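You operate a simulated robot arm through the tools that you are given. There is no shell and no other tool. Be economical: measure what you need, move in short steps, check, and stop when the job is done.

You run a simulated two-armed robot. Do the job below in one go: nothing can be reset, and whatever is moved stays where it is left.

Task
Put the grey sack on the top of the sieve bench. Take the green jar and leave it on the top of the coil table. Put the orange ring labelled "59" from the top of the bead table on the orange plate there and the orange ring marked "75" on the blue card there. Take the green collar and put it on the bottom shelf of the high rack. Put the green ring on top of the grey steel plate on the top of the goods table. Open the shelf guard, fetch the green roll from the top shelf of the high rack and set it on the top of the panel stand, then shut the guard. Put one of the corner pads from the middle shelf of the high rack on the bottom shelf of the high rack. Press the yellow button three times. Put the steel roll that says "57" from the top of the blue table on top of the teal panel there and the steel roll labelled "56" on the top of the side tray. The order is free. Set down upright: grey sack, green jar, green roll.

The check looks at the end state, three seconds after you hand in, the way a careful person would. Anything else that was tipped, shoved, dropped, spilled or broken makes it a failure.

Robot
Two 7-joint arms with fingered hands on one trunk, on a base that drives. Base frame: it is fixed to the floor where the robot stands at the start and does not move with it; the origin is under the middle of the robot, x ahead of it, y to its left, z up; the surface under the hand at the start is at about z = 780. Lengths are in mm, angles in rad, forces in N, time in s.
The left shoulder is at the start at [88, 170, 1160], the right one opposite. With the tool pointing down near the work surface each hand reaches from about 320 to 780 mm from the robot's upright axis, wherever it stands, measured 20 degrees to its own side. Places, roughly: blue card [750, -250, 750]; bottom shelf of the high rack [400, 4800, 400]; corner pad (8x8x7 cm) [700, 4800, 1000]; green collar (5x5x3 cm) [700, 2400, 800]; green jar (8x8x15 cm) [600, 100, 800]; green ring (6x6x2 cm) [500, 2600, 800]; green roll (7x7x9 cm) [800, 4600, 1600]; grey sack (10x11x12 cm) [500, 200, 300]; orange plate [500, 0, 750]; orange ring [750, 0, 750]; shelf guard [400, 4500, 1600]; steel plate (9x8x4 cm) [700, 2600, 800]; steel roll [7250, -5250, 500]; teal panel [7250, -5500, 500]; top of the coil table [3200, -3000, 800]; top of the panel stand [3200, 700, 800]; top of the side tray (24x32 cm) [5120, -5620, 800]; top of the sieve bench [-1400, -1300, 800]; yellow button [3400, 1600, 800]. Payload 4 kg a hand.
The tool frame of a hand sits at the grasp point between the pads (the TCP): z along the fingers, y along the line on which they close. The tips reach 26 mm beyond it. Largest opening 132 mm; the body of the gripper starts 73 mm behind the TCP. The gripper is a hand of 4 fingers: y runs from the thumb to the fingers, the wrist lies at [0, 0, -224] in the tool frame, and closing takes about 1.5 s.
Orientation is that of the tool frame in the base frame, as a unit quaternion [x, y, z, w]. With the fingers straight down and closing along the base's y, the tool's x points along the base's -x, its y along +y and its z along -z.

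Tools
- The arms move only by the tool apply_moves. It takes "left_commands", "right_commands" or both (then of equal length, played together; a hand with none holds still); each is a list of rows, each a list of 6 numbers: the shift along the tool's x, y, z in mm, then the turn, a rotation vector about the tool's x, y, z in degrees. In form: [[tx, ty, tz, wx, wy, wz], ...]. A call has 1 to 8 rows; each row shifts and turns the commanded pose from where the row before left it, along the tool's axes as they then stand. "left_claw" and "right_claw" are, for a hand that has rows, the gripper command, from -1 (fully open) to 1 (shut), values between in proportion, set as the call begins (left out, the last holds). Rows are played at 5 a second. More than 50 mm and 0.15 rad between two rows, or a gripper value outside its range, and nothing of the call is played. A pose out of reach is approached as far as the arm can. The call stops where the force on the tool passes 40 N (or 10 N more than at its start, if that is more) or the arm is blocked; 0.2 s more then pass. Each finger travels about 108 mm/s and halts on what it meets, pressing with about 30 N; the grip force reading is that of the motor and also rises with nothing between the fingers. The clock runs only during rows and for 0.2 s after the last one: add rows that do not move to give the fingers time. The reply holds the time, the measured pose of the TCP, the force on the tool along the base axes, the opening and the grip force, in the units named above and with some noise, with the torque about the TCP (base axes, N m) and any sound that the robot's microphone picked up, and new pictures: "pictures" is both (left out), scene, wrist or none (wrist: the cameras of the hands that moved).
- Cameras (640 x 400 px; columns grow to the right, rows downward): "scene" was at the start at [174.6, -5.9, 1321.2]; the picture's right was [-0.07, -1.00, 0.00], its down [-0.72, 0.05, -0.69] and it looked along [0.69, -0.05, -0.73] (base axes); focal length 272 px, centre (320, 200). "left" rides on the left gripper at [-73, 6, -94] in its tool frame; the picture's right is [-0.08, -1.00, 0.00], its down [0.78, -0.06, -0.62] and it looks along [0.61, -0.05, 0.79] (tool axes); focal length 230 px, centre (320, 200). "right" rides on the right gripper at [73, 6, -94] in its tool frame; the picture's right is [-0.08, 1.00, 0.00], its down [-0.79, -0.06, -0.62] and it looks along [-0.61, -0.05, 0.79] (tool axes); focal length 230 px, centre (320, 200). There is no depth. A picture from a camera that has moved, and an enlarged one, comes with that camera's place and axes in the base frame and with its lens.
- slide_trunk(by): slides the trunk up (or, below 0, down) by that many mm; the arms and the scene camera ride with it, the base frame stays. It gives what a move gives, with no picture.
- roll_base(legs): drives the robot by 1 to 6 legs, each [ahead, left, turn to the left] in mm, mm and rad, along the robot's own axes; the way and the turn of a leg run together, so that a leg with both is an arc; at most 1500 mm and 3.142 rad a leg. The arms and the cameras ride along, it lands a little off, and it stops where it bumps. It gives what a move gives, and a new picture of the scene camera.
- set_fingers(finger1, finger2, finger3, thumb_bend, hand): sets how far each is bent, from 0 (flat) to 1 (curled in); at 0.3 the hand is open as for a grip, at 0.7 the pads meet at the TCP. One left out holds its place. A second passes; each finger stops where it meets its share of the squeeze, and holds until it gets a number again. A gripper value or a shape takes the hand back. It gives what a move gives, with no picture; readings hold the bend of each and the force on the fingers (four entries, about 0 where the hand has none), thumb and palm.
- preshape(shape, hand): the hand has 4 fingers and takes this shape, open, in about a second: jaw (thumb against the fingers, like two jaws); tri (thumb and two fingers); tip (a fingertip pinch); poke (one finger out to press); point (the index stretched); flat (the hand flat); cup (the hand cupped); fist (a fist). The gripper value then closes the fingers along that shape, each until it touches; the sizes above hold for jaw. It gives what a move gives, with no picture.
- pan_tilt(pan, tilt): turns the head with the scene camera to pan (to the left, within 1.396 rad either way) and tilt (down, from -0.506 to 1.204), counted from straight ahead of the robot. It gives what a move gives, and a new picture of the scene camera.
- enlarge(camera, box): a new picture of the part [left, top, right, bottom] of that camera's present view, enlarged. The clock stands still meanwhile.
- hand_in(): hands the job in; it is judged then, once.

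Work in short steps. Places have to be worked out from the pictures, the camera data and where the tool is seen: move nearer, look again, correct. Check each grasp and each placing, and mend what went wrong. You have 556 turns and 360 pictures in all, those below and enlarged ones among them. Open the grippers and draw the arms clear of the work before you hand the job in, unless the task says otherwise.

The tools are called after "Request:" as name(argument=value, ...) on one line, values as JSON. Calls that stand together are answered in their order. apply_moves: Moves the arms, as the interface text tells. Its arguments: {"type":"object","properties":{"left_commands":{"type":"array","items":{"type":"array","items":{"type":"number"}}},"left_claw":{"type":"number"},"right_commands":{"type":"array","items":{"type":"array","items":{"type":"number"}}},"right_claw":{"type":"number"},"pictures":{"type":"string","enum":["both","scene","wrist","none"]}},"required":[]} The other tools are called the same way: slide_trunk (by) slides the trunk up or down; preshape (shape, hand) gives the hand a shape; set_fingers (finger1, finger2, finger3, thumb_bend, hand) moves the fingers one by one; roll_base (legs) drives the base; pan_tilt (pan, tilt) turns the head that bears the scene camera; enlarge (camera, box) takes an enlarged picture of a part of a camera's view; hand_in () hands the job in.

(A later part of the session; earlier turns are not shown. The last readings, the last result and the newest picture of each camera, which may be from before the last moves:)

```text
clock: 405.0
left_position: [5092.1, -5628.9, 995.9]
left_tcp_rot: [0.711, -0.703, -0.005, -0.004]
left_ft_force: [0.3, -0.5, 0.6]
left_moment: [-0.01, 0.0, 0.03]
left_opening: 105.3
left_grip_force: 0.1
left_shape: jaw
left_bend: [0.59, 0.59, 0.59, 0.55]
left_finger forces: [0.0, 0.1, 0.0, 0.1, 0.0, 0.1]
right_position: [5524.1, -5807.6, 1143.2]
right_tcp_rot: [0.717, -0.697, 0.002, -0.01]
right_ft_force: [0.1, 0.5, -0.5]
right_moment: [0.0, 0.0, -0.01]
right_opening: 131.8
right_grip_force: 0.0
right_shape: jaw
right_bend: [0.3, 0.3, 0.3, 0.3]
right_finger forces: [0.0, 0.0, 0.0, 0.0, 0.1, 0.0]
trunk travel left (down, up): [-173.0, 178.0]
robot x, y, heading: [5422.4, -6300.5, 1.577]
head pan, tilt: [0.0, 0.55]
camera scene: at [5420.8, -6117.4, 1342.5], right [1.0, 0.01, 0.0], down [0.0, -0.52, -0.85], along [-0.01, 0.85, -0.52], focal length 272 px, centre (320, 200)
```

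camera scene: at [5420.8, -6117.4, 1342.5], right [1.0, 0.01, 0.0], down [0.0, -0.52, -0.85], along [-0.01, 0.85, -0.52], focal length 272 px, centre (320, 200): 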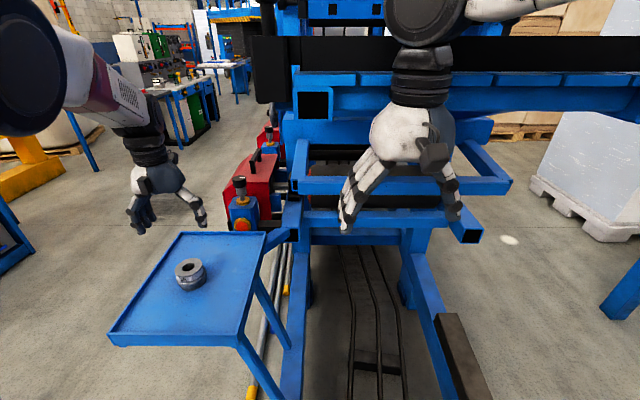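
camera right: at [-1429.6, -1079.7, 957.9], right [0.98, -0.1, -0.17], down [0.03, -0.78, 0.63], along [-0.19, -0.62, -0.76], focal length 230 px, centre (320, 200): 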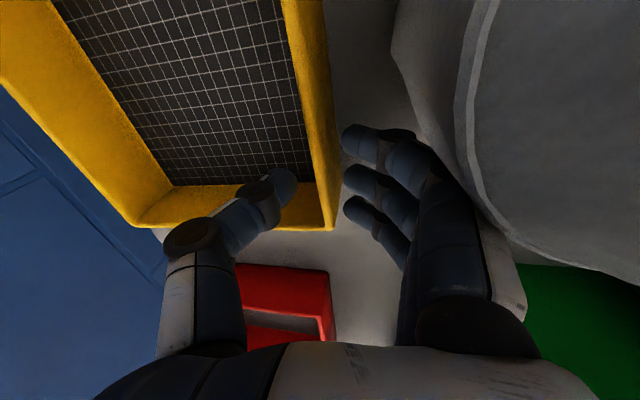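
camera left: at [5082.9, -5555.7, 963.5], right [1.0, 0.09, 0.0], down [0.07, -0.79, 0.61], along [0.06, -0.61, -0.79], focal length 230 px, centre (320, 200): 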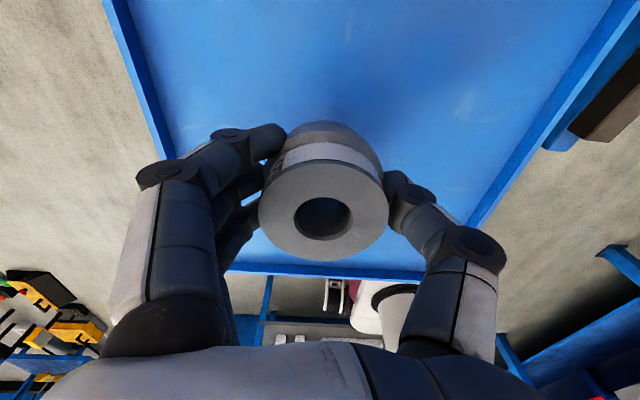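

Roll 56 lies on the side tray. Now I return north along the aisle toward the button and the panel stand.

Request:
roll_base(legs=[[-200, 0, 0], [0, 1300, 0], [1450, 0, 0], [1450, 0, 0], [1450, 0, 0], [1300, 0, 0]])

```text
clock: 444.3
left_position: [3784.0, -204.5, 994.4]
left_tcp_rot: [0.71, -0.704, -0.004, -0.003]
left_ft_force: [0.0, -0.4, 0.4]
left_moment: [0.0, -0.01, -0.06]
left_opening: 105.2
left_grip_force: 0.1
left_shape: jaw
left_bend: [0.59, 0.59, 0.59, 0.55]
left_finger forces: [0.1, 0.0, 0.1, 0.0, 0.1, 0.0]
right_position: [4217.1, -385.1, 1142.9]
right_tcp_rot: [0.715, -0.699, 0.002, -0.009]
right_ft_force: [0.4, 0.1, 0.1]
right_moment: [-0.01, -0.02, 0.01]
right_opening: 131.9
right_grip_force: 0.0
right_shape: jaw
right_bend: [0.3, 0.3, 0.3, 0.3]
right_finger forces: [0.1, 0.1, 0.1, 0.0, 0.0, 0.1]
trunk travel left (down, up): [-173.0, 178.0]
robot x, y, heading: [4111.2, -877.9, 1.573]
head pan, tilt: [0.0, 0.55]
camera scene: at [4110.2, -694.5, 1342.2], right [1.0, 0.0, 0.0], down [0.0, -0.52, -0.85], along [0.0, 0.85, -0.52], focal length 272 px, centre (320, 200)
```

scene: 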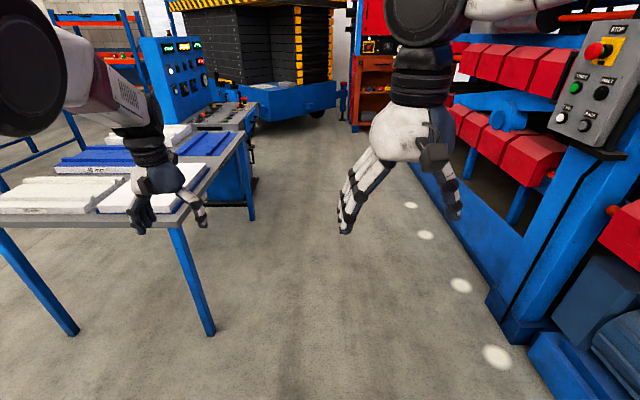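

The panel stand (white and blue panels on it) is to the left, and a control console stands beyond it, where the yellow button should be. I drive further north.

Request:
roll_base(legs=[[1450, -80, 0], [400, 0, 0.8]])

```text
clock: 453.6
left_position: [3330.5, 1173.5, 995.1]
left_tcp_rot: [0.927, -0.376, -0.006, -0.001]
left_ft_force: [0.2, 0.1, -0.8]
left_moment: [-0.04, -0.01, -0.02]
left_opening: 105.1
left_grip_force: 0.1
left_shape: jaw
left_bend: [0.59, 0.59, 0.59, 0.55]
left_finger forces: [0.0, 0.0, 0.1, 0.1, 0.1, 0.0]
right_position: [3763.0, 1355.5, 1144.0]
right_tcp_rot: [0.929, -0.369, -0.003, -0.01]
right_ft_force: [-0.8, -0.8, 0.2]
right_moment: [-0.03, 0.0, 0.01]
right_opening: 131.7
right_grip_force: 0.1
right_shape: jaw
right_bend: [0.3, 0.3, 0.3, 0.3]
right_finger forces: [0.0, 0.0, 0.0, 0.1, 0.0, 0.0]
trunk travel left (down, up): [-173.0, 178.0]
robot x, y, heading: [4042.8, 931.8, 2.369]
head pan, tilt: [0.0, 0.55]
camera scene: at [3908.3, 1063.0, 1342.2], right [0.7, 0.71, 0.0], down [0.37, -0.37, -0.85], along [-0.61, 0.6, -0.52], focal length 272 px, centre (320, 200)
```

scene: 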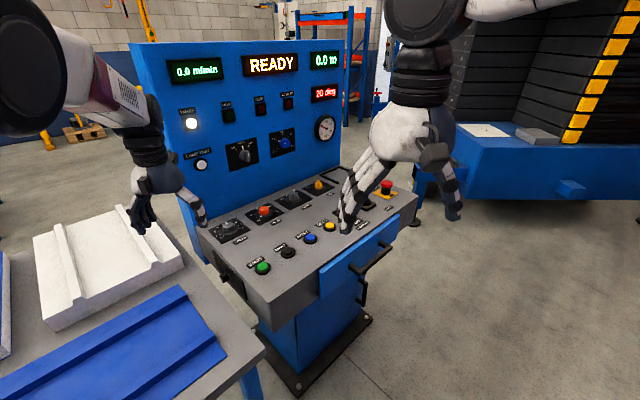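

The console shows a row of buttons; my right hand hides some. I pull the right hand back and zoom in.

Request:
apply_moves(right_commands=[[30, -35, 0, 0, 0, 0], [30, -35, 0, 0, 0, 0], [30, -35, 0, 0, 0, 0]], pictures="none")

Request:
enlarge(camera="scene", box=[200, 160, 424, 300])

```text
clock: 454.4
left_position: [3332.2, 1175.9, 995.7]
left_tcp_rot: [0.927, -0.376, -0.007, -0.002]
left_ft_force: [0.6, 0.8, -0.9]
left_moment: [-0.03, 0.01, 0.0]
left_opening: 105.4
left_grip_force: 0.0
left_shape: jaw
left_bend: [0.59, 0.59, 0.59, 0.55]
left_finger forces: [0.0, 0.1, 0.2, 0.1, 0.1, 0.1]
right_position: [3905.2, 1370.2, 1144.0]
right_tcp_rot: [0.93, -0.368, -0.003, -0.008]
right_ft_force: [-0.1, 0.3, -0.2]
right_moment: [0.0, 0.04, 0.0]
right_opening: 132.0
right_grip_force: 0.2
right_shape: jaw
right_bend: [0.3, 0.3, 0.3, 0.3]
right_finger forces: [0.0, 0.1, 0.0, 0.0, 0.1, 0.0]
trunk travel left (down, up): [-173.0, 178.0]
robot x, y, heading: [4044.1, 936.3, 2.37]
head pan, tilt: [0.0, 0.55]
```

```text
2.86 times, centred on (312, 230) of scene
camera zoom: at [3910.8, 1064.4, 1342.3], right [0.7, 0.71, 0.0], down [0.37, -0.37, -0.85], along [-0.61, 0.6, -0.52], focal length 778 px, centre (343, 114)
```

zoom: 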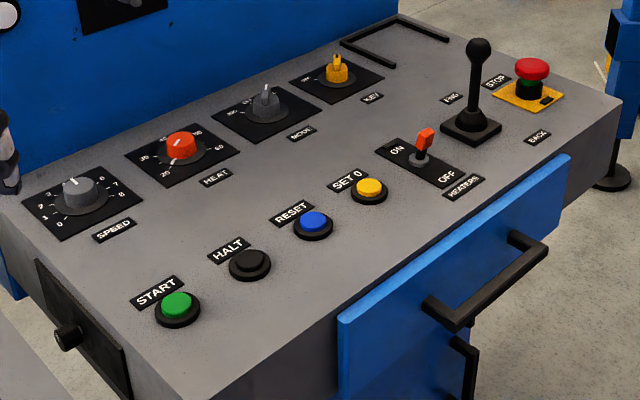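

The yellow button is "SET 0" at about (3453, 1550); the console faces east. I turn to face west and shift beside it, and preshape the right hand to poke.

Request:
roll_base(legs=[[0, 0, 0.77], [0, -390, 0]])

Request:
preshape(hand="right", shape="poke")

Request:
apply_moves(right_commands=[[-30, 0, 20, 0, 0, 0], [-30, 0, 20, 0, 0, 0]])

```text
clock: 460.4
left_position: [3366.1, 1008.1, 993.3]
left_tcp_rot: [1.0, -0.004, -0.005, 0.0]
left_ft_force: [-0.8, 0.2, -0.2]
left_moment: [0.01, 0.01, 0.03]
left_opening: 105.2
left_grip_force: 0.1
left_shape: jaw
left_bend: [0.59, 0.59, 0.59, 0.55]
left_finger forces: [0.0, 0.0, 0.0, 0.0, 0.1, 0.0]
right_position: [3643.0, 1543.6, 1143.2]
right_tcp_rot: [1.0, 0.003, -0.006, -0.008]
right_ft_force: [0.3, -0.7, 0.0]
right_moment: [0.02, -0.01, 0.02]
right_opening: 131.9
right_grip_force: 0.0
right_shape: jaw
right_bend: [0.3, 0.3, 0.3, 0.3]
right_finger forces: [0.1, 0.0, 0.1, 0.0, 0.0, 0.1]
trunk travel left (down, up): [-173.0, 178.0]
robot x, y, heading: [4045.2, 1321.3, 3.131]
head pan, tilt: [0.0, 0.55]
camera scene: at [3860.5, 1326.3, 1342.2], right [0.01, 1.0, 0.0], down [0.52, -0.01, -0.85], along [-0.85, 0.01, -0.52], focal length 272 px, centre (320, 200)
```

scene: 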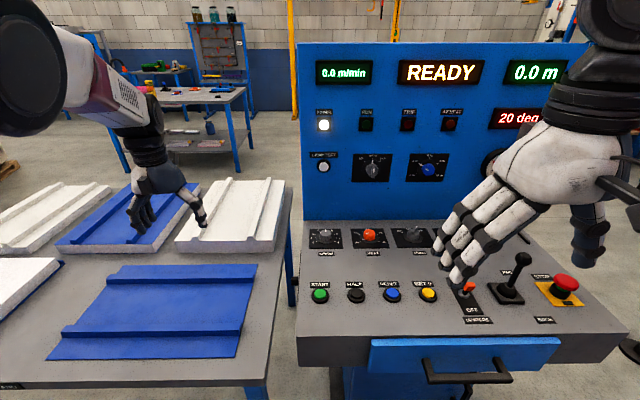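

```text
clock: 461.3
left_position: [3366.6, 1007.8, 994.8]
left_tcp_rot: [1.0, -0.004, -0.006, 0.001]
left_ft_force: [-0.8, 0.3, -0.4]
left_moment: [0.0, 0.01, 0.01]
left_opening: 105.3
left_grip_force: 0.1
left_shape: jaw
left_bend: [0.59, 0.59, 0.59, 0.55]
left_finger forces: [0.0, 0.1, 0.0, 0.0, 0.0, 0.0]
right_position: [3643.0, 1543.8, 1142.9]
right_tcp_rot: [1.0, 0.004, -0.006, -0.007]
right_ft_force: [-1.1, -0.5, -0.5]
right_moment: [-0.01, -0.03, -0.01]
right_opening: 0.0
right_grip_force: 0.1
right_shape: poke
right_bend: [1.0, 1.0, 1.0, 0.46]
right_finger forces: [0.0, 0.0, 0.0, 0.0, 0.1, 0.0]
trunk travel left (down, up): [-173.0, 178.0]
robot x, y, heading: [4046.5, 1324.4, 3.13]
head pan, tilt: [0.0, 0.55]
```

```text
clock: 461.9
left_position: [3365.7, 1007.5, 993.4]
left_tcp_rot: [1.0, -0.003, -0.006, 0.001]
left_ft_force: [-0.6, 0.2, 0.1]
left_moment: [0.03, -0.01, -0.02]
left_opening: 105.4
left_grip_force: 0.1
left_shape: jaw
left_bend: [0.59, 0.59, 0.59, 0.55]
left_finger forces: [0.0, 0.0, 0.1, 0.0, 0.0, 0.1]
right_position: [3581.6, 1544.7, 1103.7]
right_tcp_rot: [1.0, 0.005, -0.005, -0.008]
right_ft_force: [0.1, 0.3, -0.3]
right_moment: [0.02, 0.0, 0.06]
right_opening: 0.0
right_grip_force: 0.1
right_shape: poke
right_bend: [1.0, 1.0, 1.0, 0.46]
right_finger forces: [0.0, 0.0, 0.0, 0.0, 0.1, 0.0]
trunk travel left (down, up): [-173.0, 178.0]
robot x, y, heading: [4048.1, 1321.5, 3.131]
head pan, tilt: [0.0, 0.55]
camera scene: at [3859.8, 1326.0, 1342.0], right [0.01, 1.0, 0.0], down [0.52, -0.01, -0.85], along [-0.85, 0.01, -0.52], focal length 272 px, centre (320, 200)
camera right: at [3656.0, 1538.0, 1196.8], right [-0.07, -1.0, -0.02], down [-0.78, 0.04, 0.63], along [-0.62, 0.06, -0.78], focal length 230 px, centre (320, 200)
```

scene: 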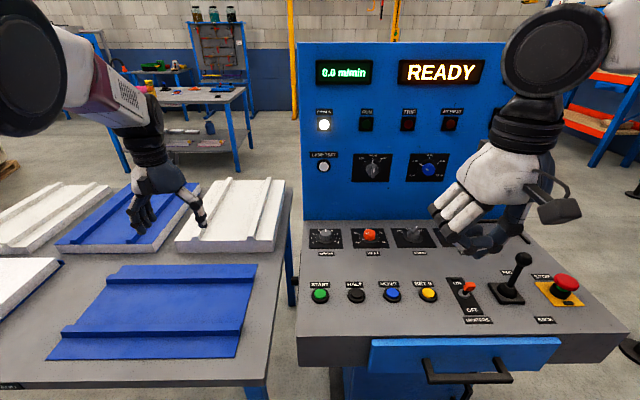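
right: 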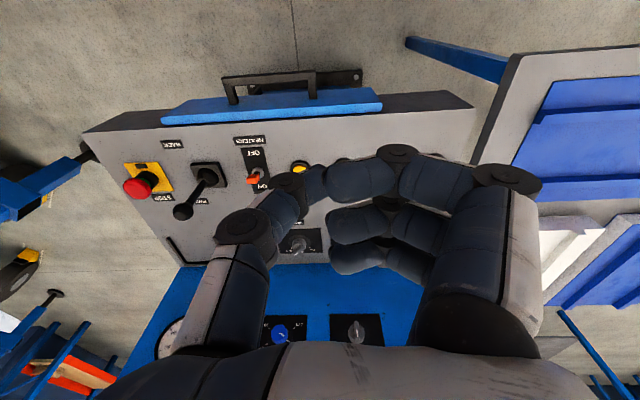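

In "poke" all fingers curl and the thumb points; I try the "point" shape instead to get a straight index finger.

Request:
preshape(hand="right", shape="point")

Request:
apply_moves(right_commands=[[-20, 0, 10, 0, 0, 0], [-20, 0, 10, 0, 0, 0], [0, 0, 0, 0, 0, 0]])

```text
clock: 462.8
left_position: [3365.8, 1008.4, 994.4]
left_tcp_rot: [1.0, -0.004, -0.005, 0.001]
left_ft_force: [0.3, 0.2, -0.3]
left_moment: [-0.02, 0.01, 0.01]
left_opening: 105.3
left_grip_force: 0.0
left_shape: jaw
left_bend: [0.59, 0.59, 0.59, 0.55]
left_finger forces: [0.0, 0.1, 0.0, 0.0, 0.0, 0.0]
right_position: [3581.1, 1545.6, 1104.3]
right_tcp_rot: [1.0, 0.004, -0.007, -0.007]
right_ft_force: [-0.8, 1.0, 0.1]
right_moment: [0.04, 0.02, 0.0]
right_opening: 126.0
right_grip_force: 0.0
right_shape: point
right_bend: [0.28, 1.0, 1.0, 0.54]
right_finger forces: [0.0, 0.2, 0.1, 0.1, 0.1, 0.0]
trunk travel left (down, up): [-173.0, 178.0]
robot x, y, heading: [4047.4, 1322.6, 3.133]
head pan, tilt: [0.0, 0.55]
```

```text
clock: 463.6
left_position: [3365.6, 1008.0, 995.5]
left_tcp_rot: [1.0, -0.004, -0.006, 0.001]
left_ft_force: [-0.3, 0.0, -0.6]
left_moment: [0.01, 0.0, 0.01]
left_opening: 105.3
left_grip_force: 0.0
left_shape: jaw
left_bend: [0.59, 0.59, 0.59, 0.55]
left_finger forces: [0.0, 0.1, 0.0, 0.0, 0.0, 0.0]
right_position: [3541.4, 1543.9, 1086.0]
right_tcp_rot: [1.0, 0.004, -0.006, -0.007]
right_ft_force: [-0.4, 0.2, 0.0]
right_moment: [-0.01, 0.0, 0.0]
right_opening: 126.1
right_grip_force: 0.0
right_shape: point
right_bend: [0.28, 1.0, 1.0, 0.54]
right_finger forces: [0.1, 0.0, 0.0, 0.0, 0.0, 0.1]
trunk travel left (down, up): [-173.0, 178.0]
robot x, y, heading: [4045.5, 1322.8, 3.136]
head pan, tilt: [0.0, 0.55]
camera scene: at [3860.9, 1326.2, 1342.3], right [0.01, 1.0, 0.0], down [0.52, -0.01, -0.85], along [-0.85, 0.01, -0.52], focal length 272 px, centre (320, 200)
camera right: at [3617.2, 1537.4, 1179.1], right [-0.07, -1.0, -0.02], down [-0.78, 0.04, 0.63], along [-0.62, 0.06, -0.78], focal length 230 px, centre (320, 200)
```

scene: 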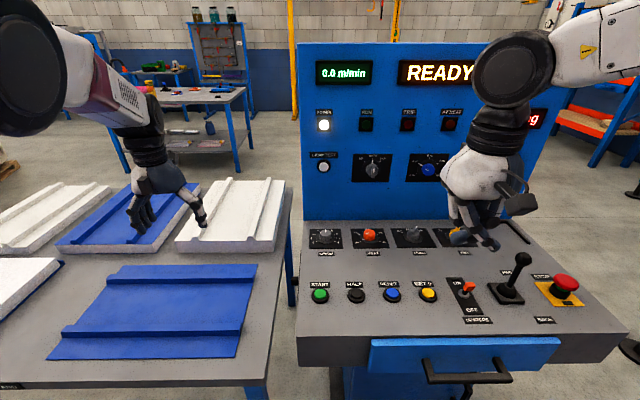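
right: 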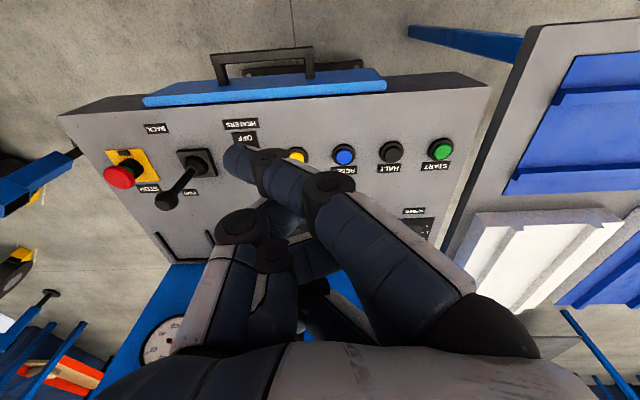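

The stretched index tip sits at about (10, -45, 25) in the tool frame, and the button triangulates to about (3433, 1583, 820). I move the fingertip above it.

Request:
apply_moves(right_commands=[[-23.6, 1.2, 37.2, 0, 0, 0], [-23.6, 1.2, 37.2, 0, 0, 0], [-23.6, 1.2, 37.2, 0, 0, 0], [-23.6, 1.2, 37.2, 0, 0, 0], [-23.6, 1.2, 37.2, 0, 0, 0], [0, 0, 0, 0, 0, 0]])

```text
clock: 465.0
left_position: [3367.0, 1006.7, 995.5]
left_tcp_rot: [1.0, -0.003, -0.006, 0.001]
left_ft_force: [-0.2, -0.5, -0.5]
left_moment: [-0.03, -0.01, 0.0]
left_opening: 105.5
left_grip_force: 0.1
left_shape: jaw
left_bend: [0.59, 0.59, 0.59, 0.55]
left_finger forces: [0.0, 0.1, 0.1, 0.1, 0.1, 0.0]
right_position: [3422.2, 1538.7, 900.2]
right_tcp_rot: [1.0, 0.005, -0.006, -0.008]
right_ft_force: [0.9, 0.6, 0.4]
right_moment: [0.0, -0.04, -0.03]
right_opening: 126.2
right_grip_force: 0.0
right_shape: point
right_bend: [0.28, 1.0, 1.0, 0.54]
right_finger forces: [0.1, 0.0, 0.0, 0.1, 0.0, 0.1]
trunk travel left (down, up): [-173.0, 178.0]
robot x, y, heading: [4045.9, 1324.0, 3.125]
head pan, tilt: [0.0, 0.55]
camera scene: at [3861.4, 1326.1, 1342.5], right [0.01, 1.0, 0.0], down [0.52, -0.01, -0.85], along [-0.85, 0.01, -0.52], focal length 272 px, centre (320, 200)
camera right: at [3497.5, 1532.5, 993.2], right [-0.07, -1.0, -0.02], down [-0.78, 0.04, 0.63], along [-0.63, 0.05, -0.78], focal length 230 px, centre (320, 200)
```

scene: 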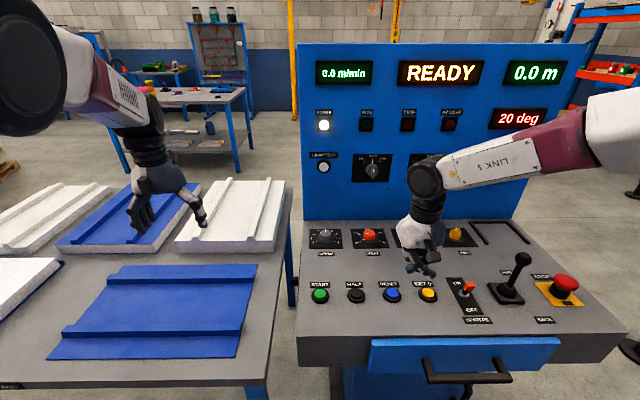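
right: 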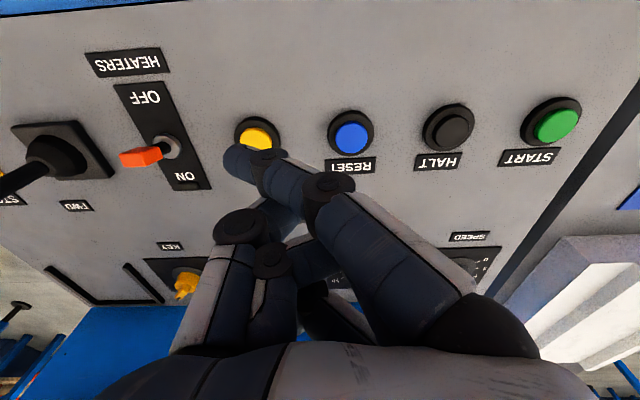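

I zoom in on the fingertip and the button to align them.

Request:
enlarge(camera="scene", box=[370, 210, 498, 310])

```text
4.00 times, centred on (434, 260) of scene
camera zoom: at [3861.4, 1326.1, 1342.5], right [0.01, 1.0, 0.0], down [0.52, -0.01, -0.85], along [-0.85, 0.01, -0.52], focal length 1089 px, centre (-136, -40)
```

zoom: 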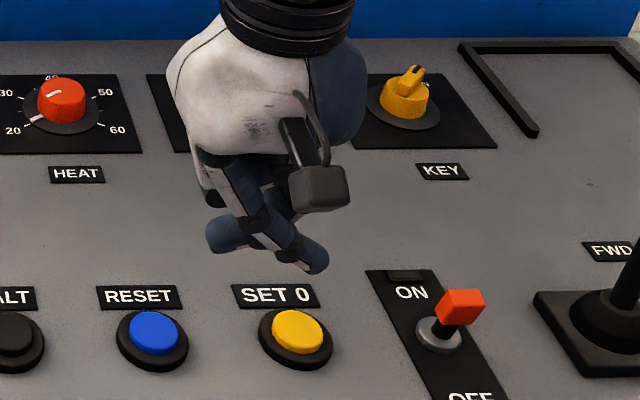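

The pointing index crosses toward the thumb, which would come near RESET. I shape the fingers individually instead: index open as for a grip, the others and the thumb curled.

Request:
set_fingers(hand="right", finger1=0.3, finger2=1, finger3=1, thumb_bend=1)

Request:
apply_moves(right_commands=[[0, 0, 0, 0, 0, 0]], pictures="wrist")

Request:
enlarge(camera="scene", box=[370, 210, 498, 310])

```text
clock: 466.0
left_position: [3366.6, 1007.0, 994.6]
left_tcp_rot: [1.0, -0.003, -0.006, 0.001]
left_ft_force: [0.3, -0.3, -0.1]
left_moment: [0.0, -0.03, -0.01]
left_opening: 105.3
left_grip_force: 0.0
left_shape: jaw
left_bend: [0.59, 0.59, 0.59, 0.55]
left_finger forces: [0.0, 0.0, 0.0, 0.0, 0.0, 0.0]
right_position: [3422.7, 1539.0, 900.2]
right_tcp_rot: [1.0, 0.004, -0.006, -0.008]
right_ft_force: [0.3, -0.1, -0.5]
right_moment: [-0.06, 0.0, 0.01]
right_opening: 50.6
right_grip_force: 0.0
right_shape: fingers
right_bend: [0.3, 1.0, 1.0, 0.93]
right_finger forces: [0.0, 0.1, 0.0, 0.1, 0.1, 0.0]
trunk travel left (down, up): [-173.0, 178.0]
robot x, y, heading: [4047.0, 1319.9, 3.129]
head pan, tilt: [0.0, 0.55]
```

```text
clock: 466.4
left_position: [3365.3, 1006.9, 994.1]
left_tcp_rot: [1.0, -0.004, -0.006, 0.001]
left_ft_force: [-1.0, -1.0, -0.5]
left_moment: [-0.03, -0.03, 0.03]
left_opening: 105.4
left_grip_force: 0.1
left_shape: jaw
left_bend: [0.59, 0.59, 0.59, 0.55]
left_finger forces: [0.0, 0.0, 0.0, 0.0, 0.0, 0.0]
right_position: [3421.8, 1539.5, 899.8]
right_tcp_rot: [1.0, 0.004, -0.006, -0.008]
right_ft_force: [0.8, 0.4, -0.6]
right_moment: [-0.02, 0.0, -0.01]
right_opening: 50.6
right_grip_force: 0.0
right_shape: fingers
right_bend: [0.3, 1.0, 1.0, 0.93]
right_finger forces: [0.1, 0.1, 0.0, 0.0, 0.1, 0.1]
trunk travel left (down, up): [-173.0, 178.0]
robot x, y, heading: [4045.2, 1325.5, 3.128]
head pan, tilt: [0.0, 0.55]
camera right: at [3497.1, 1532.7, 992.8], right [-0.07, -1.0, -0.02], down [-0.78, 0.04, 0.63], along [-0.62, 0.06, -0.78], focal length 230 px, centre (320, 200)
```

right: 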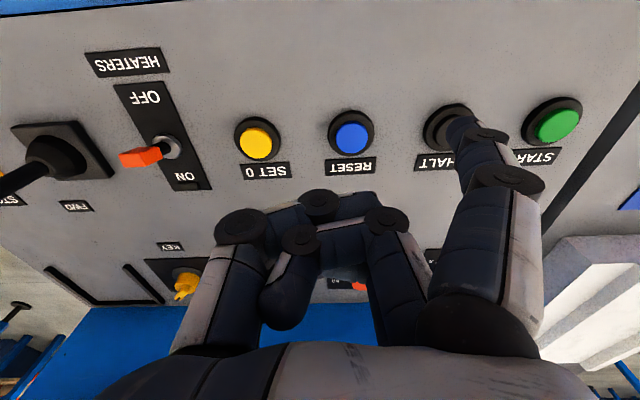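

```text
4.00 times, centred on (434, 260) of scene
camera zoom: at [3860.5, 1326.1, 1342.2], right [0.01, 1.0, 0.0], down [0.52, -0.01, -0.85], along [-0.85, 0.01, -0.52], focal length 1089 px, centre (-136, -40)
```

zoom: 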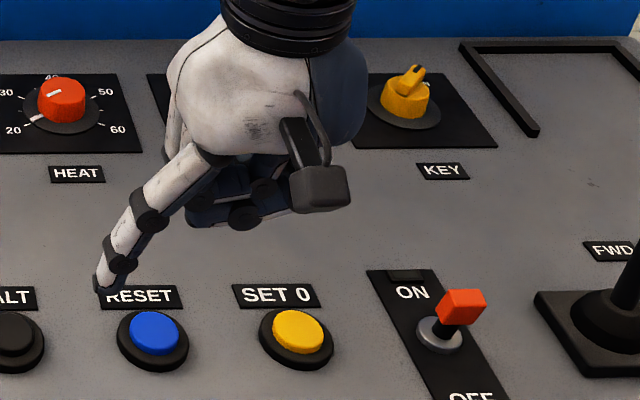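

The index tip is now clean, at about (32, 70, 15) in the tool frame; the button is at (3428, 1588, 822). I shift so the tip is above it.

Request:
apply_moves(right_commands=[[-8.7, -40, 0, 0, 0, 0], [-8.7, -40, 0, 0, 0, 0], [-8.7, -39, 0, 0, 0, 0], [0, 0, 25, 0, 0, 0], [0, 0, 0, 0, 0, 0]], pictures="wrist")

Request:
enlarge(camera="scene", box=[370, 230, 498, 330])

```text
clock: 467.6
left_position: [3366.5, 1008.5, 994.6]
left_tcp_rot: [1.0, -0.003, -0.006, 0.001]
left_ft_force: [-0.7, -0.4, 0.3]
left_moment: [0.02, -0.01, 0.02]
left_opening: 105.1
left_grip_force: 0.0
left_shape: jaw
left_bend: [0.59, 0.59, 0.59, 0.55]
left_finger forces: [0.1, 0.0, 0.0, 0.0, 0.0, 0.1]
right_position: [3395.4, 1659.3, 877.5]
right_tcp_rot: [1.0, 0.005, -0.006, -0.007]
right_ft_force: [-0.3, -0.6, -0.6]
right_moment: [-0.01, -0.01, -0.02]
right_opening: 50.6
right_grip_force: 0.1
right_shape: fingers
right_bend: [0.3, 1.0, 1.0, 0.93]
right_finger forces: [0.0, 0.1, 0.1, 0.0, 0.0, 0.0]
trunk travel left (down, up): [-173.0, 178.0]
robot x, y, heading: [4048.3, 1324.0, 3.133]
head pan, tilt: [0.0, 0.55]
camera right: at [3470.5, 1652.5, 970.2], right [-0.07, -1.0, -0.02], down [-0.78, 0.04, 0.63], along [-0.62, 0.06, -0.78], focal length 230 px, centre (320, 200)
```

right: 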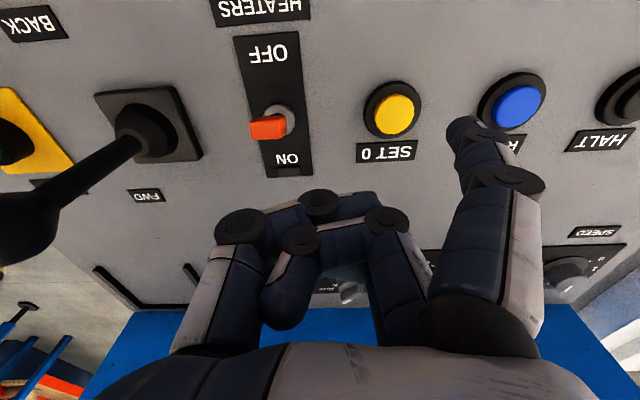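

```text
4.00 times, centred on (434, 280) of scene
camera zoom: at [3860.9, 1326.2, 1342.3], right [0.01, 1.0, 0.0], down [0.52, -0.01, -0.85], along [-0.85, 0.01, -0.52], focal length 1089 px, centre (-136, -120)
```

zoom: 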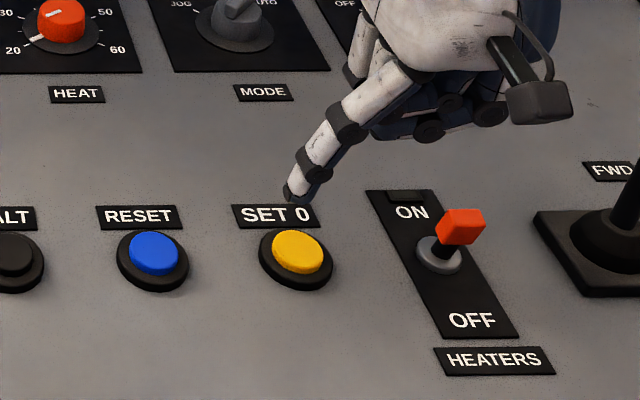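

Triangulating all views, the button is at (3407, 1602, 790), and my tip at about (3427, 1582, 860). I correct by (-20, +20) and lower 40 mm.

Request:
apply_moves(right_commands=[[-20, -20, 0, 0, 0, 0], [0, 0, 20, 0, 0, 0], [0, 0, 20, 0, 0, 0], [0, 0, 0, 0, 0, 0]], pictures="wrist")

Request:
enlarge(camera="scene", box=[370, 230, 498, 330])

```text
clock: 468.6
left_position: [3366.6, 1006.7, 994.5]
left_tcp_rot: [1.0, -0.003, -0.006, 0.001]
left_ft_force: [0.2, 0.0, 0.5]
left_moment: [-0.01, -0.01, -0.01]
left_opening: 105.2
left_grip_force: 0.1
left_shape: jaw
left_bend: [0.59, 0.59, 0.59, 0.55]
left_finger forces: [0.0, 0.0, 0.0, 0.0, 0.0, 0.0]
right_position: [3375.6, 1680.0, 837.3]
right_tcp_rot: [1.0, 0.005, -0.006, -0.007]
right_ft_force: [-0.2, -0.4, 0.1]
right_moment: [0.0, 0.04, 0.01]
right_opening: 50.5
right_grip_force: 0.1
right_shape: fingers
right_bend: [0.3, 1.0, 1.0, 0.93]
right_finger forces: [0.0, 0.1, 0.0, 0.0, 0.0, 0.0]
trunk travel left (down, up): [-173.0, 178.0]
robot x, y, heading: [4047.7, 1324.5, 3.129]
head pan, tilt: [0.0, 0.55]
camera right: at [3450.0, 1672.6, 930.6], right [-0.07, -1.0, -0.02], down [-0.78, 0.04, 0.63], along [-0.62, 0.06, -0.78], focal length 230 px, centre (320, 200)
```

right: 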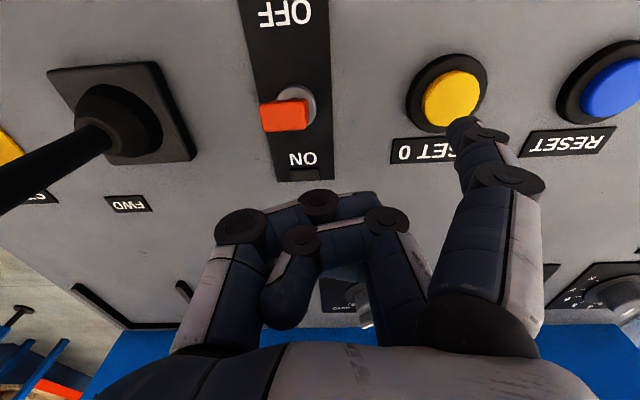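

```text
4.00 times, centred on (434, 280) of scene
camera zoom: at [3860.8, 1326.0, 1342.3], right [0.01, 1.0, 0.0], down [0.52, -0.01, -0.85], along [-0.85, 0.01, -0.52], focal length 1089 px, centre (-136, -120)
```

zoom: 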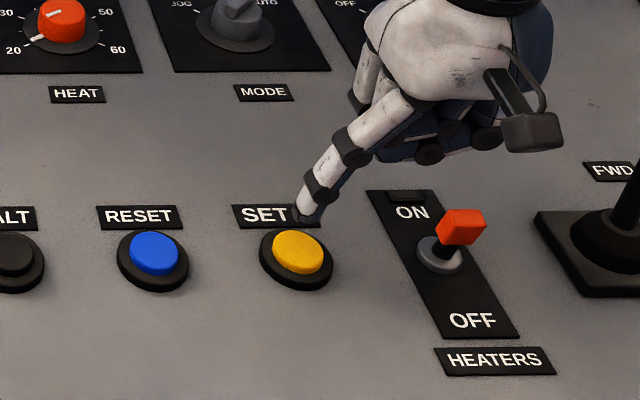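

The tip now projects onto the button. I lower 20 mm, then in small steps to feel it.

Request:
apply_moves(right_commands=[[0, 0, 12, 0, 0, 0], [0, 0, 8, 0, 0, 0], [0, 0, 0, 0, 0, 0]], pictures="none")

Request:
apply_moves(right_commands=[[0, 0, 4, 0, 0, 0], [0, 0, 0, 0, 0, 0]], pictures="none")

```text
clock: 469.4
left_position: [3365.7, 1007.0, 994.2]
left_tcp_rot: [1.0, -0.004, -0.006, 0.001]
left_ft_force: [0.4, -0.1, -1.0]
left_moment: [-0.01, 0.03, -0.01]
left_opening: 105.0
left_grip_force: 0.1
left_shape: jaw
left_bend: [0.59, 0.59, 0.59, 0.55]
left_finger forces: [0.1, 0.1, 0.1, 0.1, 0.1, 0.1]
right_position: [3375.0, 1678.9, 818.5]
right_tcp_rot: [1.0, 0.004, -0.006, -0.008]
right_ft_force: [0.4, 0.1, 0.3]
right_moment: [-0.05, -0.02, 0.01]
right_opening: 50.6
right_grip_force: 0.7
right_shape: fingers
right_bend: [0.3, 1.0, 1.0, 0.93]
right_finger forces: [1.0, 0.1, 0.1, 0.1, 0.0, 0.0]
trunk travel left (down, up): [-173.0, 178.0]
robot x, y, heading: [4049.5, 1323.2, 3.132]
head pan, tilt: [0.0, 0.55]
```

```text
clock: 470.0
left_position: [3365.8, 1007.5, 995.1]
left_tcp_rot: [1.0, -0.004, -0.006, 0.001]
left_ft_force: [-0.1, -0.1, -0.6]
left_moment: [0.01, 0.0, 0.0]
left_opening: 105.1
left_grip_force: 0.1
left_shape: jaw
left_bend: [0.59, 0.59, 0.59, 0.55]
left_finger forces: [0.0, 0.1, 0.0, 0.0, 0.1, 0.0]
right_position: [3373.8, 1679.1, 814.6]
right_tcp_rot: [1.0, 0.003, -0.006, -0.008]
right_ft_force: [0.0, 1.1, 3.8]
right_moment: [-0.28, -0.09, 0.0]
right_opening: 50.8
right_grip_force: 2.1
right_shape: fingers
right_bend: [0.29, 1.0, 1.0, 0.93]
right_finger forces: [4.1, 0.0, 0.1, 0.0, 0.0, 0.0]
trunk travel left (down, up): [-173.0, 178.0]
robot x, y, heading: [4048.2, 1322.1, 3.134]
head pan, tilt: [0.0, 0.55]
heard: click
```

A click: first press registered (about 4 N). I release fully.

Request:
apply_moves(right_commands=[[0, 0, -10, 0, 0, 0], [0, 0, 0, 0, 0, 0], [0, 0, 0, 0, 0, 0]], pictures="none")

Request:
enlarge(camera="scene", box=[300, 40, 572, 310])

```text
clock: 470.8
left_position: [3365.8, 1007.9, 994.0]
left_tcp_rot: [1.0, -0.003, -0.005, 0.001]
left_ft_force: [0.1, 0.6, -0.5]
left_moment: [0.02, -0.02, -0.02]
left_opening: 105.3
left_grip_force: 0.2
left_shape: jaw
left_bend: [0.59, 0.59, 0.59, 0.55]
left_finger forces: [0.0, 0.0, 0.0, 0.1, 0.0, 0.0]
right_position: [3374.4, 1679.5, 825.0]
right_tcp_rot: [1.0, 0.004, -0.005, -0.007]
right_ft_force: [0.0, -0.6, -0.9]
right_moment: [-0.01, -0.03, 0.0]
right_opening: 50.7
right_grip_force: 0.0
right_shape: fingers
right_bend: [0.3, 1.0, 1.0, 0.93]
right_finger forces: [0.1, 0.0, 0.1, 0.0, 0.0, 0.0]
trunk travel left (down, up): [-173.0, 178.0]
robot x, y, heading: [4049.1, 1322.9, 3.127]
head pan, tilt: [0.0, 0.55]
```

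```text
1.48 times, centred on (436, 175) of scene
camera zoom: at [3860.5, 1326.1, 1342.2], right [0.01, 1.0, 0.0], down [0.52, -0.01, -0.85], along [-0.85, 0.01, -0.52], focal length 403 px, centre (148, 237)
```

zoom: 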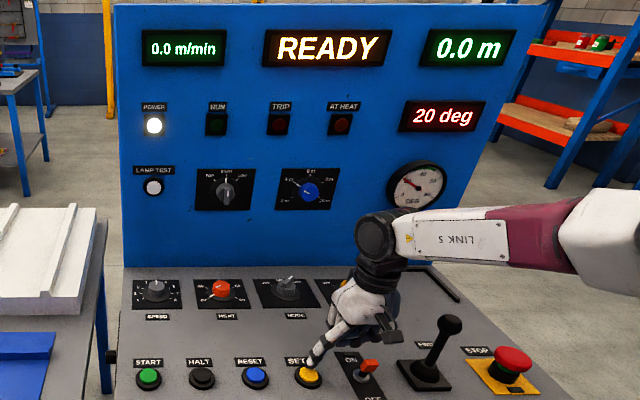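

Released without a second click, so one click per press. I press the second time.

Request:
apply_moves(right_commands=[[0, 0, 6, 0, 0, 0], [0, 0, 4.5, 0, 0, 0], [0, 0, 0, 0, 0, 0]], pictures="none")

Request:
apply_moves(right_commands=[[0, 0, -11, 0, 0, 0], [0, 0, 0, 0, 0, 0], [0, 0, 0, 0, 0, 0]], pictures="none")

```text
clock: 471.6
left_position: [3367.3, 1007.8, 994.8]
left_tcp_rot: [1.0, -0.003, -0.006, 0.001]
left_ft_force: [-0.5, 0.4, -0.5]
left_moment: [0.0, -0.05, -0.02]
left_opening: 105.4
left_grip_force: 0.0
left_shape: jaw
left_bend: [0.59, 0.59, 0.59, 0.55]
left_finger forces: [0.0, 0.0, 0.1, 0.0, 0.1, 0.0]
right_position: [3374.9, 1679.0, 814.1]
right_tcp_rot: [1.0, 0.004, -0.007, -0.008]
right_ft_force: [-0.5, 2.0, 4.5]
right_moment: [-0.34, -0.13, -0.01]
right_opening: 51.0
right_grip_force: 2.6
right_shape: fingers
right_bend: [0.3, 1.0, 1.0, 0.93]
right_finger forces: [4.8, 0.0, 0.1, 0.0, 0.1, 0.0]
trunk travel left (down, up): [-173.0, 178.0]
robot x, y, heading: [4044.6, 1324.9, 3.131]
head pan, tilt: [0.0, 0.55]
heard: click
```

```text
clock: 472.4
left_position: [3366.1, 1007.9, 995.6]
left_tcp_rot: [1.0, -0.003, -0.005, 0.001]
left_ft_force: [0.0, -0.2, 0.8]
left_moment: [-0.01, -0.04, 0.03]
left_opening: 105.4
left_grip_force: 0.1
left_shape: jaw
left_bend: [0.59, 0.59, 0.59, 0.55]
left_finger forces: [0.0, 0.0, 0.0, 0.1, 0.0, 0.0]
right_position: [3374.2, 1678.0, 823.1]
right_tcp_rot: [1.0, 0.004, -0.007, -0.007]
right_ft_force: [0.1, 0.5, -0.3]
right_moment: [0.0, 0.02, -0.02]
right_opening: 50.8
right_grip_force: 0.1
right_shape: fingers
right_bend: [0.3, 1.0, 1.0, 0.93]
right_finger forces: [0.0, 0.0, 0.0, 0.1, 0.0, 0.0]
trunk travel left (down, up): [-173.0, 178.0]
robot x, y, heading: [4044.0, 1325.3, 3.131]
head pan, tilt: [0.0, 0.55]
```

Second click heard and released. Now the third press.

Request:
apply_moves(right_commands=[[0, 0, 6, 0, 0, 0], [0, 0, 4.7, 0, 0, 0], [0, 0, 0, 0, 0, 0]], pictures="none")

Request:
apply_moves(right_commands=[[0, 0, -20, 0, 0, 0], [0, 0, -45, 0, 0, 0], [0, 0, -45, 0, 0, 0], [0, 0, -45, 0, 0, 0], [30, 0, -40, 0, 0, 0], [40, 0, 0, 0, 0, 0], [40, 0, 0, 0, 0, 0], [40, 0, 0, 0, 0, 0]], pictures="none")

```text
clock: 473.2
left_position: [3365.9, 1007.8, 994.5]
left_tcp_rot: [1.0, -0.004, -0.007, 0.001]
left_ft_force: [0.2, 0.6, 0.4]
left_moment: [0.02, 0.03, -0.05]
left_opening: 105.4
left_grip_force: 0.1
left_shape: jaw
left_bend: [0.59, 0.59, 0.59, 0.55]
left_finger forces: [0.0, 0.1, 0.1, 0.1, 0.1, 0.0]
right_position: [3374.7, 1680.3, 815.1]
right_tcp_rot: [1.0, 0.004, -0.007, -0.007]
right_ft_force: [-0.3, 0.1, 4.6]
right_moment: [-0.32, -0.12, 0.04]
right_opening: 51.0
right_grip_force: 2.2
right_shape: fingers
right_bend: [0.3, 1.0, 1.0, 0.93]
right_finger forces: [4.2, 0.0, 0.0, 0.0, 0.0, 0.1]
trunk travel left (down, up): [-173.0, 178.0]
robot x, y, heading: [4043.7, 1324.4, 3.131]
head pan, tilt: [0.0, 0.55]
heard: click
```

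```text
clock: 475.0
left_position: [3366.1, 1008.1, 995.5]
left_tcp_rot: [1.0, -0.003, -0.006, 0.001]
left_ft_force: [-0.2, 0.6, 0.6]
left_moment: [0.05, 0.0, 0.0]
left_opening: 105.4
left_grip_force: 0.1
left_shape: jaw
left_bend: [0.59, 0.59, 0.59, 0.55]
left_finger forces: [0.0, 0.1, 0.0, 0.1, 0.1, 0.0]
right_position: [3527.3, 1675.6, 1007.9]
right_tcp_rot: [1.0, 0.004, -0.006, -0.008]
right_ft_force: [0.1, -0.6, -0.2]
right_moment: [0.0, 0.0, 0.02]
right_opening: 50.4
right_grip_force: 0.0
right_shape: fingers
right_bend: [0.3, 1.0, 1.0, 0.93]
right_finger forces: [0.0, 0.0, 0.0, 0.1, 0.0, 0.0]
trunk travel left (down, up): [-173.0, 178.0]
robot x, y, heading: [4046.5, 1324.9, 3.131]
head pan, tilt: [0.0, 0.55]
```

All three presses are done. Next I go to the goods table: north around the console, then west.

Request:
preshape(hand="right", shape="jaw")

Request:
roll_base(legs=[[-100, 0, 0], [0, -1100, 0], [1300, 0, 0.01]])

```text
clock: 475.9
left_position: [3365.1, 1008.4, 993.4]
left_tcp_rot: [1.0, -0.004, -0.005, 0.001]
left_ft_force: [0.1, 0.7, 0.5]
left_moment: [-0.04, -0.02, 0.0]
left_opening: 105.3
left_grip_force: 0.0
left_shape: jaw
left_bend: [0.59, 0.59, 0.59, 0.55]
left_finger forces: [0.0, 0.0, 0.0, 0.0, 0.0, 0.0]
right_position: [3525.9, 1676.4, 1006.8]
right_tcp_rot: [1.0, 0.004, -0.006, -0.009]
right_ft_force: [0.5, 0.3, 0.5]
right_moment: [-0.01, 0.0, 0.02]
right_opening: 132.0
right_grip_force: 0.0
right_shape: jaw
right_bend: [0.3, 0.3, 0.3, 0.3]
right_finger forces: [0.0, 0.0, 0.0, 0.0, 0.0, 0.0]
trunk travel left (down, up): [-173.0, 178.0]
robot x, y, heading: [4048.1, 1320.0, 3.131]
head pan, tilt: [0.0, 0.55]
```

```text
clock: 492.8
left_position: [2176.5, 2122.4, 994.1]
left_tcp_rot: [1.0, 0.0, -0.006, 0.0]
left_ft_force: [0.5, -0.4, 0.0]
left_moment: [0.01, -0.02, 0.0]
left_opening: 105.2
left_grip_force: 0.1
left_shape: jaw
left_bend: [0.59, 0.59, 0.59, 0.55]
left_finger forces: [0.1, 0.1, 0.0, 0.1, 0.1, 0.0]
right_position: [2332.3, 2792.1, 1006.7]
right_tcp_rot: [1.0, 0.006, -0.006, -0.007]
right_ft_force: [0.1, -0.6, 0.1]
right_moment: [0.0, 0.0, 0.03]
right_opening: 131.7
right_grip_force: 0.0
right_shape: jaw
right_bend: [0.3, 0.3, 0.3, 0.3]
right_finger forces: [0.1, 0.0, 0.1, 0.1, 0.0, 0.0]
trunk travel left (down, up): [-173.0, 178.0]
robot x, y, heading: [2854.1, 2448.6, 3.134]
head pan, tilt: [0.0, 0.55]
camera scene: at [2669.1, 2443.9, 1342.2], right [0.01, 1.0, 0.0], down [0.52, 0.0, -0.85], along [-0.85, 0.01, -0.52], focal length 272 px, centre (320, 200)
```

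scene: 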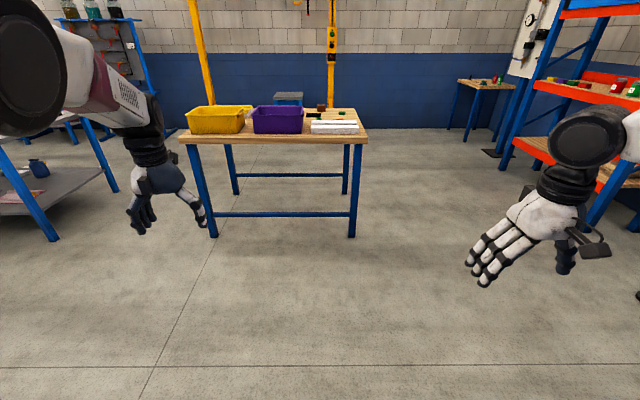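

The goods table (wooden, with bins) is ahead, and the high rack to the right. I go to the table's north side and face south.

Request:
roll_base(legs=[[1200, -830, 0], [1000, 0, 0], [0, 0, 1.57]])

```text
clock: 509.1
left_position: [980.0, 2592.9, 994.0]
left_tcp_rot: [0.701, 0.713, -0.003, 0.005]
left_ft_force: [0.0, -0.2, 0.4]
left_moment: [0.01, -0.02, 0.01]
left_opening: 105.2
left_grip_force: 0.1
left_shape: jaw
left_bend: [0.59, 0.59, 0.59, 0.55]
left_finger forces: [0.1, 0.0, 0.0, 0.1, 0.0, 0.0]
right_position: [305.4, 2735.8, 1007.4]
right_tcp_rot: [0.695, 0.719, -0.01, -0.001]
right_ft_force: [-0.2, -0.9, 0.5]
right_moment: [0.0, 0.01, 0.03]
right_opening: 131.7
right_grip_force: 0.0
right_shape: jaw
right_bend: [0.3, 0.3, 0.3, 0.3]
right_finger forces: [0.0, 0.0, 0.0, 0.0, 0.1, 0.0]
trunk travel left (down, up): [-173.0, 178.0]
robot x, y, heading: [642.3, 3265.5, -1.557]
head pan, tilt: [0.0, 0.55]
camera scene: at [648.1, 3078.6, 1342.2], right [-1.0, -0.01, 0.0], down [-0.01, 0.52, -0.85], along [0.01, -0.85, -0.52], focal length 272 px, centre (320, 200)
```

scene: 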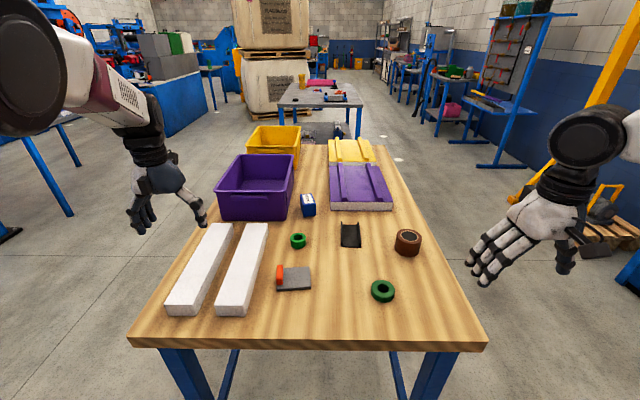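

I see the green ring, the green collar and the grey plate with an orange part. I enlarge them.

Request:
enlarge(camera="scene", box=[260, 215, 420, 315])

```text
4.00 times, centred on (340, 265) of scene
camera zoom: at [648.1, 3078.6, 1342.2], right [-1.0, -0.01, 0.0], down [-0.01, 0.52, -0.85], along [0.01, -0.85, -0.52], focal length 1089 px, centre (240, -60)
```

zoom: 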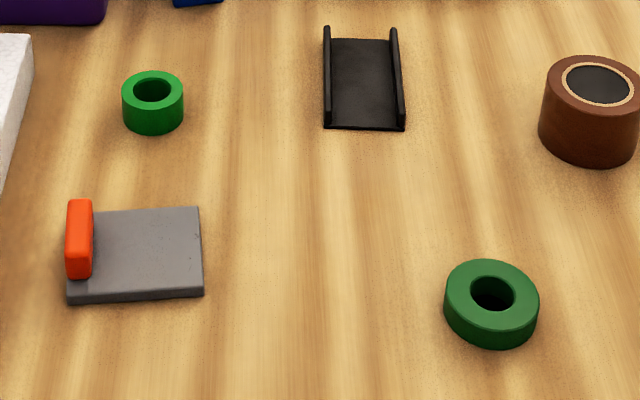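

The ring is at (496, 2610); the flat part of the plate is centred at about (713, 2574). I drive closer and bring the right hand above the ring.

Request:
roll_base(legs=[[155, 58, -0.013]])

Request:
apply_moves(right_commands=[[7.3, 33.3, 26.8, 0, 0, 0], [7.3, 33.3, 26.8, 0, 0, 0], [7.3, 33.3, 26.8, 0, 0, 0], [7.3, 33.3, 26.8, 0, 0, 0], [0, 0, 0, 0, 0, 0]], pictures="wrist")

```text
clock: 510.6
left_position: [1028.8, 2431.1, 994.0]
left_tcp_rot: [0.706, 0.708, -0.002, 0.005]
left_ft_force: [-0.6, 0.1, -0.7]
left_moment: [-0.02, 0.03, -0.01]
left_opening: 105.3
left_grip_force: 0.1
left_shape: jaw
left_bend: [0.59, 0.59, 0.59, 0.55]
left_finger forces: [0.1, 0.0, 0.0, 0.0, 0.1, 0.0]
right_position: [356.3, 2585.5, 1006.9]
right_tcp_rot: [0.7, 0.714, -0.009, -0.002]
right_ft_force: [0.1, 0.0, -0.6]
right_moment: [0.03, 0.01, 0.0]
right_opening: 131.8
right_grip_force: 0.0
right_shape: jaw
right_bend: [0.3, 0.3, 0.3, 0.3]
right_finger forces: [0.1, 0.1, 0.1, 0.0, 0.0, 0.0]
trunk travel left (down, up): [-173.0, 178.0]
robot x, y, heading: [703.6, 3109.1, -1.573]
head pan, tilt: [0.0, 0.55]
camera scene: at [704.4, 2922.4, 1342.1], right [-1.0, 0.0, 0.0], down [0.0, 0.52, -0.85], along [0.0, -0.85, -0.52], focal length 272 px, centre (320, 200)
```

scene: 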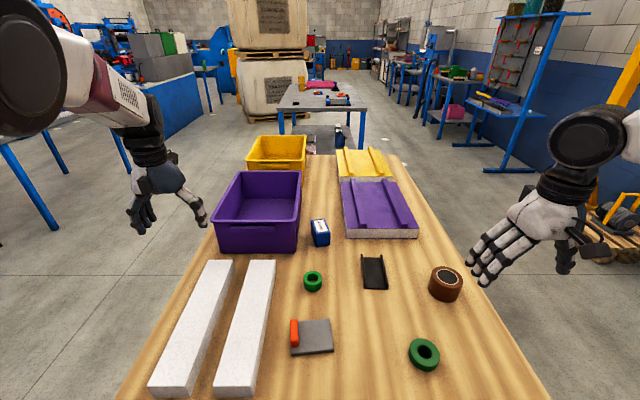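

```text
clock: 511.8
left_position: [1026.4, 2433.1, 995.4]
left_tcp_rot: [0.706, 0.709, -0.004, 0.005]
left_ft_force: [-0.2, -0.3, -0.1]
left_moment: [0.02, -0.01, 0.02]
left_opening: 105.5
left_grip_force: 0.1
left_shape: jaw
left_bend: [0.59, 0.59, 0.59, 0.55]
left_finger forces: [0.1, 0.0, 0.0, 0.0, 0.0, 0.0]
right_position: [486.6, 2615.3, 897.8]
right_tcp_rot: [0.701, 0.713, -0.011, -0.001]
right_ft_force: [-0.4, -0.3, -1.1]
right_moment: [0.0, -0.01, 0.0]
right_opening: 131.9
right_grip_force: 0.1
right_shape: jaw
right_bend: [0.3, 0.3, 0.3, 0.3]
right_finger forces: [0.0, 0.0, 0.0, 0.1, 0.0, 0.0]
trunk travel left (down, up): [-173.0, 178.0]
robot x, y, heading: [705.1, 3108.3, -1.574]
head pan, tilt: [0.0, 0.55]
camera right: at [494.1, 2690.4, 990.5], right [1.0, -0.06, -0.01], down [-0.04, -0.78, 0.63], along [-0.05, -0.62, -0.78], focal length 230 px, centre (320, 200)
```

right: 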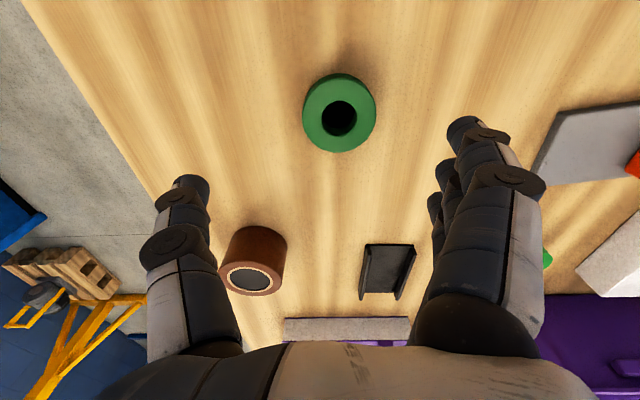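

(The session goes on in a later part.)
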